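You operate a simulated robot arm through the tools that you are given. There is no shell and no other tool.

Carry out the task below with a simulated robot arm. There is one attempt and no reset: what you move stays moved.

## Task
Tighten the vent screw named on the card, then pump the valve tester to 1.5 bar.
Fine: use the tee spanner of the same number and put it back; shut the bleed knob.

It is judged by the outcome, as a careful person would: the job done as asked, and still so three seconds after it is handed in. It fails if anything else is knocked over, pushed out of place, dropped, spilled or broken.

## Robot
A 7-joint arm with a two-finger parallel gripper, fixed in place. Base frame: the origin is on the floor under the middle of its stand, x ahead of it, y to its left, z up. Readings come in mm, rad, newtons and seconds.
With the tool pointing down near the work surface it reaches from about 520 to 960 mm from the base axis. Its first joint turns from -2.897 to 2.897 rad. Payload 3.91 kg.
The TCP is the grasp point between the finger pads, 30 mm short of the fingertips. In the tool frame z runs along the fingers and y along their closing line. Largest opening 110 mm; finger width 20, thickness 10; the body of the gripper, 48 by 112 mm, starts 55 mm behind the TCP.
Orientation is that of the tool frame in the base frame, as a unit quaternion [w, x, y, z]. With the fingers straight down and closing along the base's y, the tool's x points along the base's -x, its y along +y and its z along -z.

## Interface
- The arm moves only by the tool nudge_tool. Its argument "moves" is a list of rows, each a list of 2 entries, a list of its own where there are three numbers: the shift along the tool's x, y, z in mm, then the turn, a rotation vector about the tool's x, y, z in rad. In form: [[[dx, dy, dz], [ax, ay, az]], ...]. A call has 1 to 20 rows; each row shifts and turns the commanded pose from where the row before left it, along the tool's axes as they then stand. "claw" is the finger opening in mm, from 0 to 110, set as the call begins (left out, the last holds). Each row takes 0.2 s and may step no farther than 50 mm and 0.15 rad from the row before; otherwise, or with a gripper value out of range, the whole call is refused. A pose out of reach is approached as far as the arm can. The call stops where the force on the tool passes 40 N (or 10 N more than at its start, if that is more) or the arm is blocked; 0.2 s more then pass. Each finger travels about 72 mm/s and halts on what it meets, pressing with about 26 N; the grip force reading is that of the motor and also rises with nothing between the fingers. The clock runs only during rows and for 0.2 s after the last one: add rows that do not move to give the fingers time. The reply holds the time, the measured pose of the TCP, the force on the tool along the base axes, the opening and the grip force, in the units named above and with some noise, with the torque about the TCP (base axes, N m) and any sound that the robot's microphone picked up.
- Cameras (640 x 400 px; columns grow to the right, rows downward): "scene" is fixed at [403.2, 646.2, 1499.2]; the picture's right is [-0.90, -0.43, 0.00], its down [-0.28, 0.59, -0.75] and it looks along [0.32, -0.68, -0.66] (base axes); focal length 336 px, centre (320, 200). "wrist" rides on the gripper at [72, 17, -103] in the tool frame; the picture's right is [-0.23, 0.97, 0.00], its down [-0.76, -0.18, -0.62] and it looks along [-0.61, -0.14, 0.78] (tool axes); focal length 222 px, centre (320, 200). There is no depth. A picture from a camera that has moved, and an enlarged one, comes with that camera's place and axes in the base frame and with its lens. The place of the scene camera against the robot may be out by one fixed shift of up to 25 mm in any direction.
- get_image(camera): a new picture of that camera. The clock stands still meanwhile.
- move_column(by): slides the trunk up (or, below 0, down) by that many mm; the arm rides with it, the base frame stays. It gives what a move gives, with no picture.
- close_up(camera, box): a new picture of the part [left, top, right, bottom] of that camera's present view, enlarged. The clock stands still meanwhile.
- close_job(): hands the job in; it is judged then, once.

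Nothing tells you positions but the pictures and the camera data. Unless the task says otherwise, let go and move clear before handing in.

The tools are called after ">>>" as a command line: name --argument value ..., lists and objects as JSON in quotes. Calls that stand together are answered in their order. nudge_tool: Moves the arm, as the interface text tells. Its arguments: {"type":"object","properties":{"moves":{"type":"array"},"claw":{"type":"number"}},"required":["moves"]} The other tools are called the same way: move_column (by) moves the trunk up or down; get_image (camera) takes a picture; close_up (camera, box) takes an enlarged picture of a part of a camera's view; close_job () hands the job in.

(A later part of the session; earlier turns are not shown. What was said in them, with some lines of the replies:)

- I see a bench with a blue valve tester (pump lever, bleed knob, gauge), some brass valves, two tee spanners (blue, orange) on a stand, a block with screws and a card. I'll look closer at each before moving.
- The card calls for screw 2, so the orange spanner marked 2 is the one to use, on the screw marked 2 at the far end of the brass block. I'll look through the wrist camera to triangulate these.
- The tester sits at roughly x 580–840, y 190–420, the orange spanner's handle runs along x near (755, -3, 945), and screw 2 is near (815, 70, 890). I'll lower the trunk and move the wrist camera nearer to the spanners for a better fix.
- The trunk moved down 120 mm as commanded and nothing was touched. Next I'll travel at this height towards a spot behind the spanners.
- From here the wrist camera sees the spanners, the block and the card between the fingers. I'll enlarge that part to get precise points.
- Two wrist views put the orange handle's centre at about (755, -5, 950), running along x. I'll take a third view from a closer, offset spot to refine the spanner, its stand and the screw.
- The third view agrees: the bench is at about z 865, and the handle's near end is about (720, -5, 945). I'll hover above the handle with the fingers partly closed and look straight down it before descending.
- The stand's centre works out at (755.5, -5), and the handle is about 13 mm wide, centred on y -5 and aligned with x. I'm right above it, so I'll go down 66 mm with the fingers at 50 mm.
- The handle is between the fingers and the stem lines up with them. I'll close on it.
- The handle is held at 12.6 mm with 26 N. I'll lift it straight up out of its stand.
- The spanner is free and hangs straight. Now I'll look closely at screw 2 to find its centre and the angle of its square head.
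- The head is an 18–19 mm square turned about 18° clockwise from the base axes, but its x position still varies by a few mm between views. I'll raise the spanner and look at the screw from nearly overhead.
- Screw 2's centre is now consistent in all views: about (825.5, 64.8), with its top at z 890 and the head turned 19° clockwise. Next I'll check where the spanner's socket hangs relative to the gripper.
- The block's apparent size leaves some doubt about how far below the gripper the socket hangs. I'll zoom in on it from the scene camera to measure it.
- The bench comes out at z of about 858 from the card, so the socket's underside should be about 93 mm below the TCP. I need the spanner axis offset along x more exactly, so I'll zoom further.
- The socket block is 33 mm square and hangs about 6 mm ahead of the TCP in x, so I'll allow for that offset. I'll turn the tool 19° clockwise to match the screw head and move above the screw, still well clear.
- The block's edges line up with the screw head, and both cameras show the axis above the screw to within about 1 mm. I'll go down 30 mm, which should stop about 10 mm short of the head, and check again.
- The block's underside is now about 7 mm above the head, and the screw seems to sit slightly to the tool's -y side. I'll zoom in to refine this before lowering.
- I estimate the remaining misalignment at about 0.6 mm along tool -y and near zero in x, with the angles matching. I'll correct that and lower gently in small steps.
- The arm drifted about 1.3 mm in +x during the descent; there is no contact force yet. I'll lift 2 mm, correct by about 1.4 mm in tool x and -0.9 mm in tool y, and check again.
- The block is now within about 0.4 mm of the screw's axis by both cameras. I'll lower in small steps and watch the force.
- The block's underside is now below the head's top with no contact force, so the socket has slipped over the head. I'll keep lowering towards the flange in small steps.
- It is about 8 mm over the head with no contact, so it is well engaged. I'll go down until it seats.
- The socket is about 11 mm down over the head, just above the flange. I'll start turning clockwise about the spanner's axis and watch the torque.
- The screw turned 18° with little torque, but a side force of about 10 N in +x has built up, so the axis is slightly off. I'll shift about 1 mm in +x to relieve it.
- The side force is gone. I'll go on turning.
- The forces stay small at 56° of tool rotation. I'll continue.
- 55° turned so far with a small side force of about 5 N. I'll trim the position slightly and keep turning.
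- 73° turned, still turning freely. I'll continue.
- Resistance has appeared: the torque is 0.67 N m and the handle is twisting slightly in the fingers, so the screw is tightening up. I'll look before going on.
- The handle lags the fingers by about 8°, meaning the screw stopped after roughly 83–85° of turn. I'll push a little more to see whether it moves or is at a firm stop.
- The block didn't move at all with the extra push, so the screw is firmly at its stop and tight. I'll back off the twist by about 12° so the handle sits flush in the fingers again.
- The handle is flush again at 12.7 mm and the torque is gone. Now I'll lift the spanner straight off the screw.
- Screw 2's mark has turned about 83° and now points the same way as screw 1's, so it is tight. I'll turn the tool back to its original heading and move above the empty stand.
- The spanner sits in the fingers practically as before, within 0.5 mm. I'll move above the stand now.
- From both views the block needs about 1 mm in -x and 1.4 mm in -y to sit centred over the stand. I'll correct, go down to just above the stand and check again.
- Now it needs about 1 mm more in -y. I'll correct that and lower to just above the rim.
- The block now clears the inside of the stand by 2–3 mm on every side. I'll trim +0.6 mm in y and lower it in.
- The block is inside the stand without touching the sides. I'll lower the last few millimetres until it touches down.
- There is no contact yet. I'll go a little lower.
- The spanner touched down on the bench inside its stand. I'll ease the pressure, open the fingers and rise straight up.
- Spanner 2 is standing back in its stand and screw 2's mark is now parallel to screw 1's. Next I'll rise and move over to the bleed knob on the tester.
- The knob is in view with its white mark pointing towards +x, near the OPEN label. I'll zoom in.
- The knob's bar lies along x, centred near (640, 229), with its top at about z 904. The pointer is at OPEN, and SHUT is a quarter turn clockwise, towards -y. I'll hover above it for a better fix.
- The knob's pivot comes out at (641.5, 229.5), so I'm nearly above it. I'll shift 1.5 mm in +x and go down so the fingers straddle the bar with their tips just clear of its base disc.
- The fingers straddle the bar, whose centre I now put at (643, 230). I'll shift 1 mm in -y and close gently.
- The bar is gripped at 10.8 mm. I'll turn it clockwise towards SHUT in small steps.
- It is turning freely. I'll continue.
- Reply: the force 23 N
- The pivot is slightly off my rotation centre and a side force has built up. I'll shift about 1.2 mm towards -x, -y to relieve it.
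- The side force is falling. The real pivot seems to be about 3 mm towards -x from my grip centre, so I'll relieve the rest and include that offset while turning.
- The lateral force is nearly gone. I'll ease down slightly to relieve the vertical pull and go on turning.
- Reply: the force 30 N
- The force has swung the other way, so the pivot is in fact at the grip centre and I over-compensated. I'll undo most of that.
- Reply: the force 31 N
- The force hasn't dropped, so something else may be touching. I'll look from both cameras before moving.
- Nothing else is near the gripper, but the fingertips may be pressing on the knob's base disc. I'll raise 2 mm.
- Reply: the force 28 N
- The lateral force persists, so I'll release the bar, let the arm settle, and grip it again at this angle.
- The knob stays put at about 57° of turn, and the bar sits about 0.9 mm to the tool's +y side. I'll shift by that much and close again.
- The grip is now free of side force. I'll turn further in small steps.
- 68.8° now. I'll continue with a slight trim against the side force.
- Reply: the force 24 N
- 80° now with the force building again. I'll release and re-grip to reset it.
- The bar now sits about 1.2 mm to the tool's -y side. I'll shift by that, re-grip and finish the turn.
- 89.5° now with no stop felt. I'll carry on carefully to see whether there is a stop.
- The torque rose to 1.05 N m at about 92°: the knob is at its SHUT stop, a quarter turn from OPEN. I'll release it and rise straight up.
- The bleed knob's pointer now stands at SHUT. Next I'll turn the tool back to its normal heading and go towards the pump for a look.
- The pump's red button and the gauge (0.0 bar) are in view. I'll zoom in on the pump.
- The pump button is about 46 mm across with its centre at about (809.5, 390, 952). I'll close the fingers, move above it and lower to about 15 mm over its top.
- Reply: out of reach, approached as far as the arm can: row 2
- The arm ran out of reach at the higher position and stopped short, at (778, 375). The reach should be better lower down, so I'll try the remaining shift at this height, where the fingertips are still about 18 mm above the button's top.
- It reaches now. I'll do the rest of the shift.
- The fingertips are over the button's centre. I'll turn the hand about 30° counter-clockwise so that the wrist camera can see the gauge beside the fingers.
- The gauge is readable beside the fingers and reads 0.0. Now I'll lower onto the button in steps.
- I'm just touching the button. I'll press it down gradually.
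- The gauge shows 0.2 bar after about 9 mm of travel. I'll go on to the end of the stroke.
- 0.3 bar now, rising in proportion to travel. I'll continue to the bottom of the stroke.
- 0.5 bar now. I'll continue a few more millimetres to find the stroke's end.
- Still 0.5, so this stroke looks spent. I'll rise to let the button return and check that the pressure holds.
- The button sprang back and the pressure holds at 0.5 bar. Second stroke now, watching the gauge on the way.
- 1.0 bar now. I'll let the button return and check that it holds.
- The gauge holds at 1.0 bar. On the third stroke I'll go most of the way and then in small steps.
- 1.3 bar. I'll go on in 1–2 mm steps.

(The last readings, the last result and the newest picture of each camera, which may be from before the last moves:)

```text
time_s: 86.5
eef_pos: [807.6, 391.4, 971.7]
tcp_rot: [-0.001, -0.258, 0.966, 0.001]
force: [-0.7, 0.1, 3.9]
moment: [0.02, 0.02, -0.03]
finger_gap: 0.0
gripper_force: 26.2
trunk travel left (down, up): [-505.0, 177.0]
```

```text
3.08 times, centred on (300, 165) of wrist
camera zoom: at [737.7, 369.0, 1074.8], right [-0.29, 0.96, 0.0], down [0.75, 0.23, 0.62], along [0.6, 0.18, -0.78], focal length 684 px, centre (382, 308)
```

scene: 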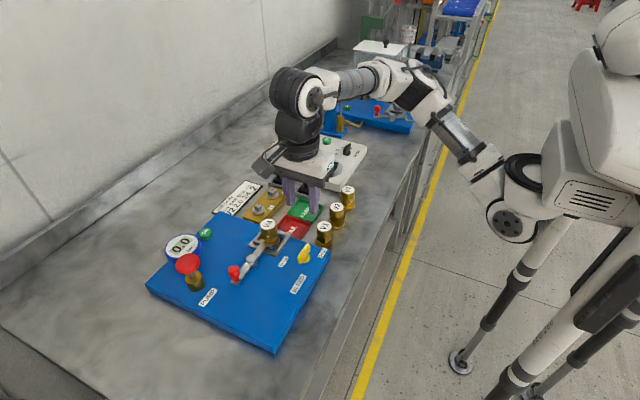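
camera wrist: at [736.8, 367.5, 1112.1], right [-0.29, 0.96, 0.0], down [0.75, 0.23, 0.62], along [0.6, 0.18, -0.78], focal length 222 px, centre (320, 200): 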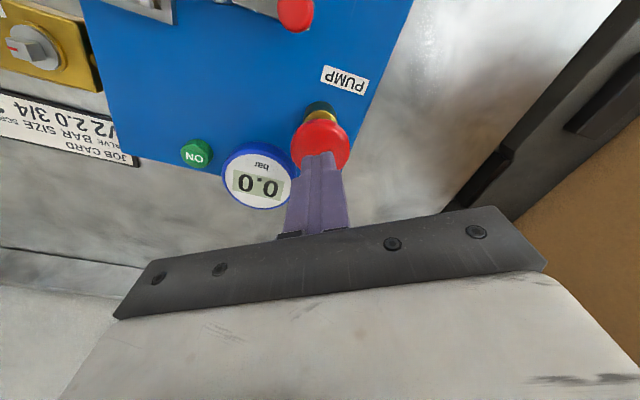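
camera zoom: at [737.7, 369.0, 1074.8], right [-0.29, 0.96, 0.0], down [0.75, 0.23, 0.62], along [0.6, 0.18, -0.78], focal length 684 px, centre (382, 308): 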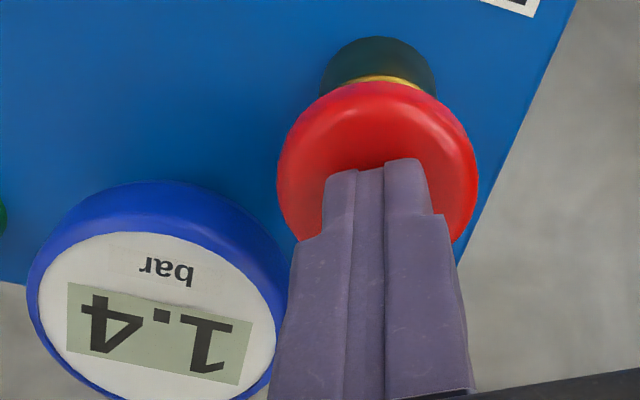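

Still 1.4 bar. One more small step.

>>> nudge_tool --moves '[[[0, 0, 1], [0, 0, 0]], [[0, 0, 0], [0, 0, 0]]]'

>>> close_up --camera "wrist" --box '[220, 100, 380, 230]'

```text
time_s: 87.1
eef_pos: [807.7, 390.2, 970.1]
tcp_rot: [0.0, -0.259, 0.966, -0.001]
force: [-1.6, 0.9, 3.3]
moment: [0.03, 0.07, -0.01]
finger_gap: 0.1
gripper_force: 26.0
trunk travel left (down, up): [-505.0, 177.0]
```

```text
3.08 times, centred on (300, 165) of wrist
camera zoom: at [737.9, 368.9, 1073.7], right [-0.29, 0.96, 0.0], down [0.75, 0.23, 0.62], along [0.6, 0.18, -0.78], focal length 684 px, centre (382, 308)
```

zoom: 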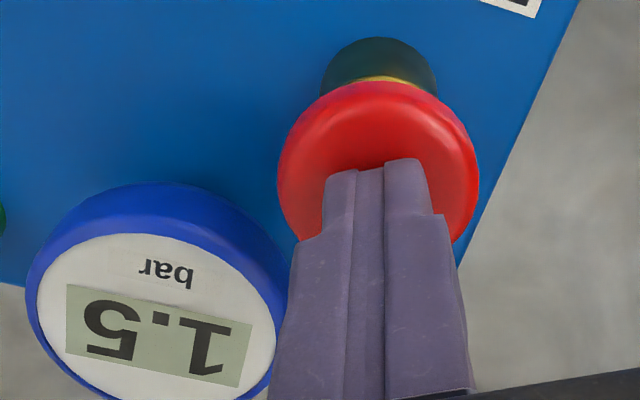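

It reads 1.5. From the readings the gauge rounds, so the true value is likely near 1.45; I'll add about 1.5 mm to get closer to 1.50.

>>> nudge_tool --moves '[[[0, 0, 0.8], [0, 0, 0]], [[0, 0, 0.8], [0, 0, 0]], [[0, 0, 0], [0, 0, 0]]]'

>>> close_up --camera "wrist" --box '[220, 100, 380, 230]'

```text
time_s: 87.9
eef_pos: [809.2, 389.8, 967.8]
tcp_rot: [0.0, -0.258, 0.966, -0.001]
force: [-0.5, 1.5, 2.8]
moment: [0.01, 0.04, -0.02]
finger_gap: 0.0
gripper_force: 25.5
trunk travel left (down, up): [-505.0, 177.0]
```

```text
3.08 times, centred on (300, 165) of wrist
camera zoom: at [738.3, 368.1, 1072.4], right [-0.29, 0.96, 0.0], down [0.75, 0.23, 0.62], along [0.6, 0.18, -0.78], focal length 684 px, centre (382, 308)
```

zoom: 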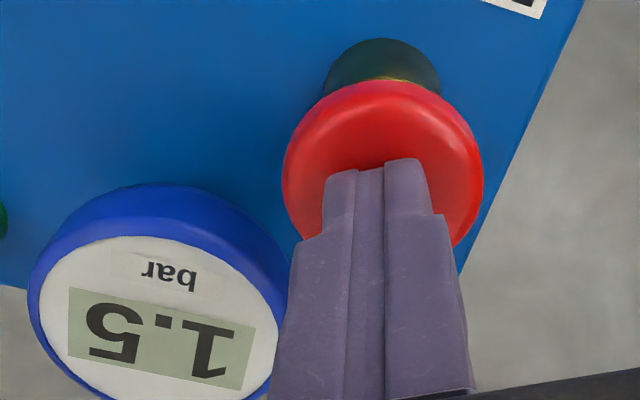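

The gauge reads 1.5 bar. I'll rise off the button and back away, then check everything.

>>> nudge_tool --moves '[[[0, 0, -6], [0, 0, 0]], [[0, 0, -10], [0, 0, 0]], [[0, 0, -12], [0, 0, 0]], [[0, 0, -15], [0, 0, 0]], [[0, 0, 0], [0, 0, 0]]]'

>>> nudge_tool --moves '[[[25, 5, 0], [0, 0, 0]], [[25, 5, 0], [0, 0, 0]], [[25, 5, -10], [0, 0, 0]], [[25, 5, -20], [0, 0, 0]], [[25, 5, -20], [0, 0, 0]], [[0, 0, 0], [0, 0, 0]], [[0, 0, 0], [0, 0, 0]]]'

>>> get_image --camera "scene"

>>> get_image --camera "wrist"

```text
time_s: 89.1
eef_pos: [806.9, 388.3, 1012.9]
tcp_rot: [0.0, -0.258, 0.966, 0.0]
force: [-0.4, -0.5, 0.8]
moment: [-0.01, 0.02, 0.0]
finger_gap: 0.0
gripper_force: 26.4
trunk travel left (down, up): [-505.0, 177.0]
```

```text
time_s: 90.7
eef_pos: [688.1, 348.7, 1061.3]
tcp_rot: [0.0, -0.258, 0.966, 0.0]
force: [-0.6, -0.2, 0.2]
moment: [-0.03, 0.02, 0.02]
finger_gap: 0.0
gripper_force: 26.7
trunk travel left (down, up): [-505.0, 177.0]
```

```text
taken
```

scene: 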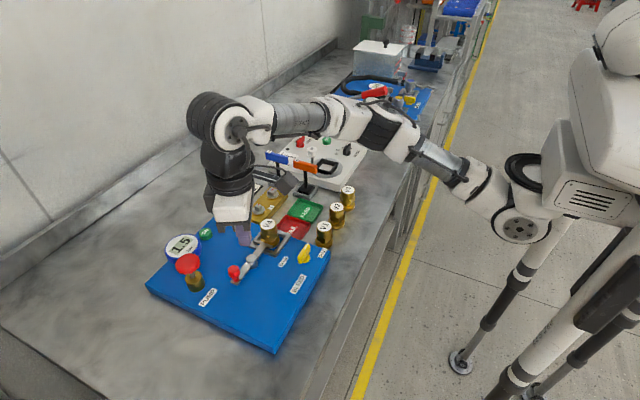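

```text
taken
camera wrist: at [618.1, 327.1, 1164.7], right [-0.29, 0.96, 0.0], down [0.75, 0.23, 0.62], along [0.6, 0.18, -0.78], focal length 222 px, centre (320, 200)
```

wrist: 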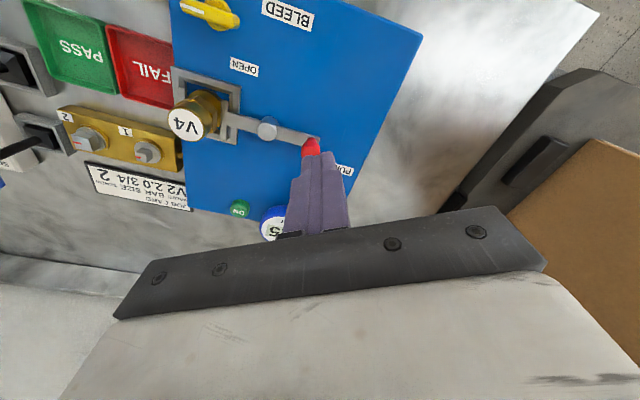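

The gauge reads 1.5 and the button is back up. I'll move further clear and then inspect everything closely.

>>> nudge_tool --moves '[[[25, 0, -20], [0, 0, 0]], [[25, 0, -20], [0, 0, 0]], [[25, 0, -10], [0, 0, 0]], [[25, 0, 0], [0, 0, 0]], [[25, 0, 0], [0, 0, 0]], [[0, 0, 0], [0, 0, 0]], [[0, 0, 0], [0, 0, 0]]]' --claw 60

>>> get_image --camera "scene"

>>> close_up --camera "scene" --box '[144, 215, 240, 300]'

>>> close_up --camera "scene" --box '[230, 130, 358, 225]'

>>> close_up --camera "scene" --box '[210, 200, 350, 300]'

```text
time_s: 92.3
eef_pos: [580.3, 286.8, 1113.7]
tcp_rot: [0.0, -0.259, 0.966, 0.0]
force: [-0.5, 0.2, 0.2]
moment: [0.04, -0.04, 0.01]
finger_gap: 60.1
gripper_force: 0.1
trunk travel left (down, up): [-505.0, 177.0]
```

```text
taken
```

scene: 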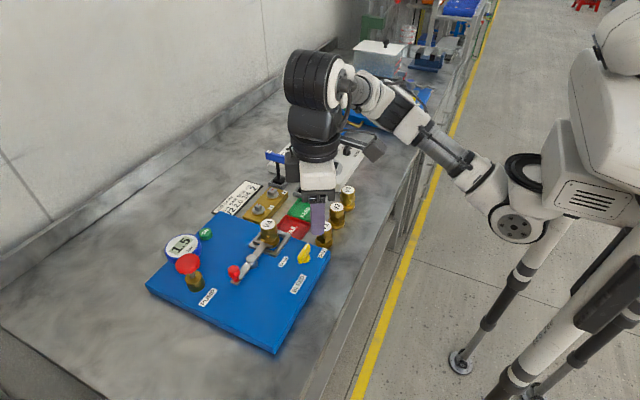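

```text
4.71 times, centred on (192, 258) of scene
camera zoom: at [403.2, 646.2, 1499.2], right [-0.9, -0.43, 0.0], down [-0.28, 0.59, -0.75], along [0.32, -0.68, -0.66], focal length 1580 px, centre (922, -71)
```

zoom: 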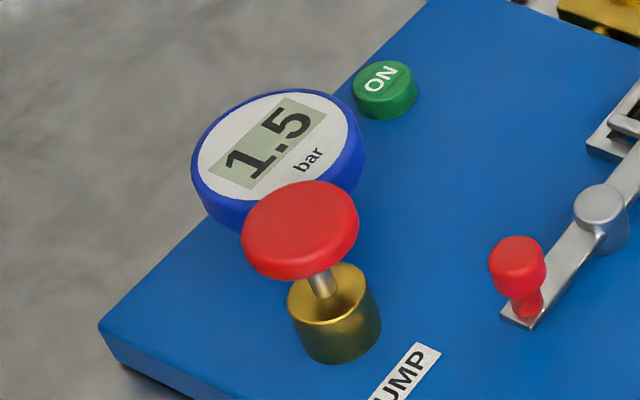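

```text
4.21 times, centred on (294, 178) of scene
camera zoom: at [403.2, 646.2, 1499.2], right [-0.9, -0.43, 0.0], down [-0.28, 0.59, -0.75], along [0.32, -0.68, -0.66], focal length 1414 px, centre (430, 295)
```

zoom: 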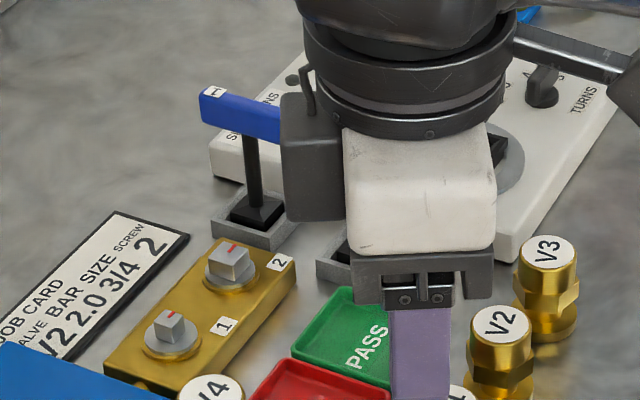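

```text
4.00 times, centred on (280, 250) of scene
camera zoom: at [403.2, 646.2, 1499.2], right [-0.9, -0.43, 0.0], down [-0.28, 0.59, -0.75], along [0.32, -0.68, -0.66], focal length 1343 px, centre (480, 0)
```

zoom: 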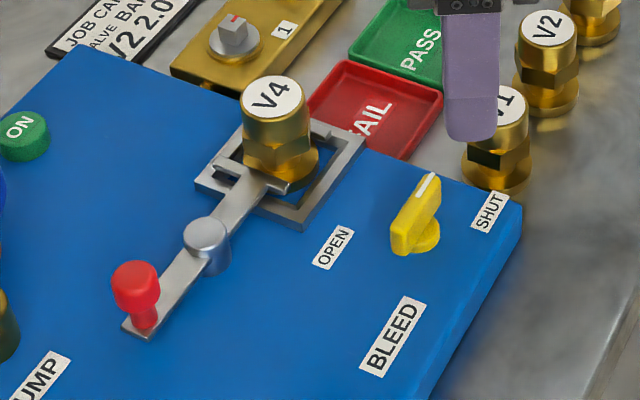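

Gauge 1.5 bar, knob at SHUT, valves and trays undisturbed. I'll take one last look at the screws and the orange spanner from the wrist camera.

>>> get_image --camera "wrist"

>>> close_up --camera "scene" --box '[246, 182, 294, 222]'

```text
taken
camera wrist: at [510.5, 264.7, 1215.5], right [-0.29, 0.96, 0.0], down [0.75, 0.23, 0.62], along [0.6, 0.18, -0.78], focal length 222 px, centre (320, 200)
```

wrist: 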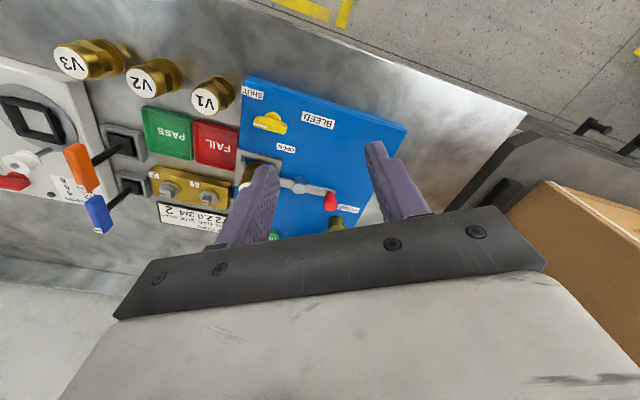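

```text
10.00 times, centred on (270, 202) of scene
camera zoom: at [403.2, 646.2, 1499.2], right [-0.9, -0.43, 0.0], down [-0.28, 0.59, -0.75], along [0.32, -0.68, -0.66], focal length 3358 px, centre (820, 180)
```

zoom: 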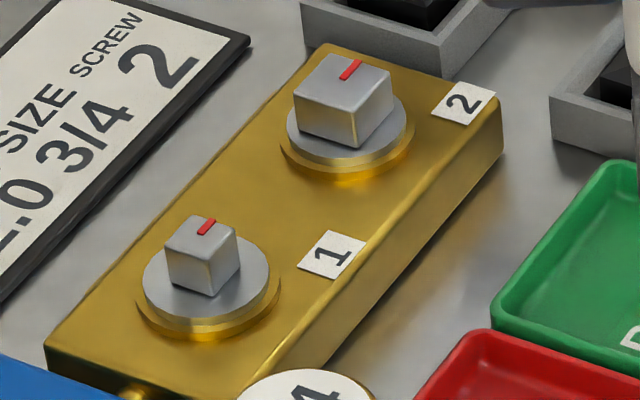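

Both screw marks are parallel, spanner 2 stands in its holder, the bleed knob is at SHUT, and the gauge holds 1.5 bar with the arm clear. I'm handing the job in.

>>> close_job

```text
The job is handed in.
```

The job is done and handed in. Vent screw 2 is tight and the valve tester holds 1.5 bar.

- **Vent screw:** The card named screw 2, so I used the orange spanner marked 2. I turned the screw clockwise about 83° until it reached a firm stop. Its mark is now parallel to screw 1's.
- **Spanner:** It is back in its own stand, upright.
- **Bleed knob:** I turned it a quarter turn clockwise to its stop, and it points at SHUT.
- **Pump:** Three strokes brought the gauge to 1.5 bar. The reading still stood at 1.5 after I released the pump button and moved the arm clear. The card lists 2.0 bar, but I pumped to the 1.5 bar you asked for.

In the last pictures, the valves, trays, card and blue spanner all looked undisturbed.
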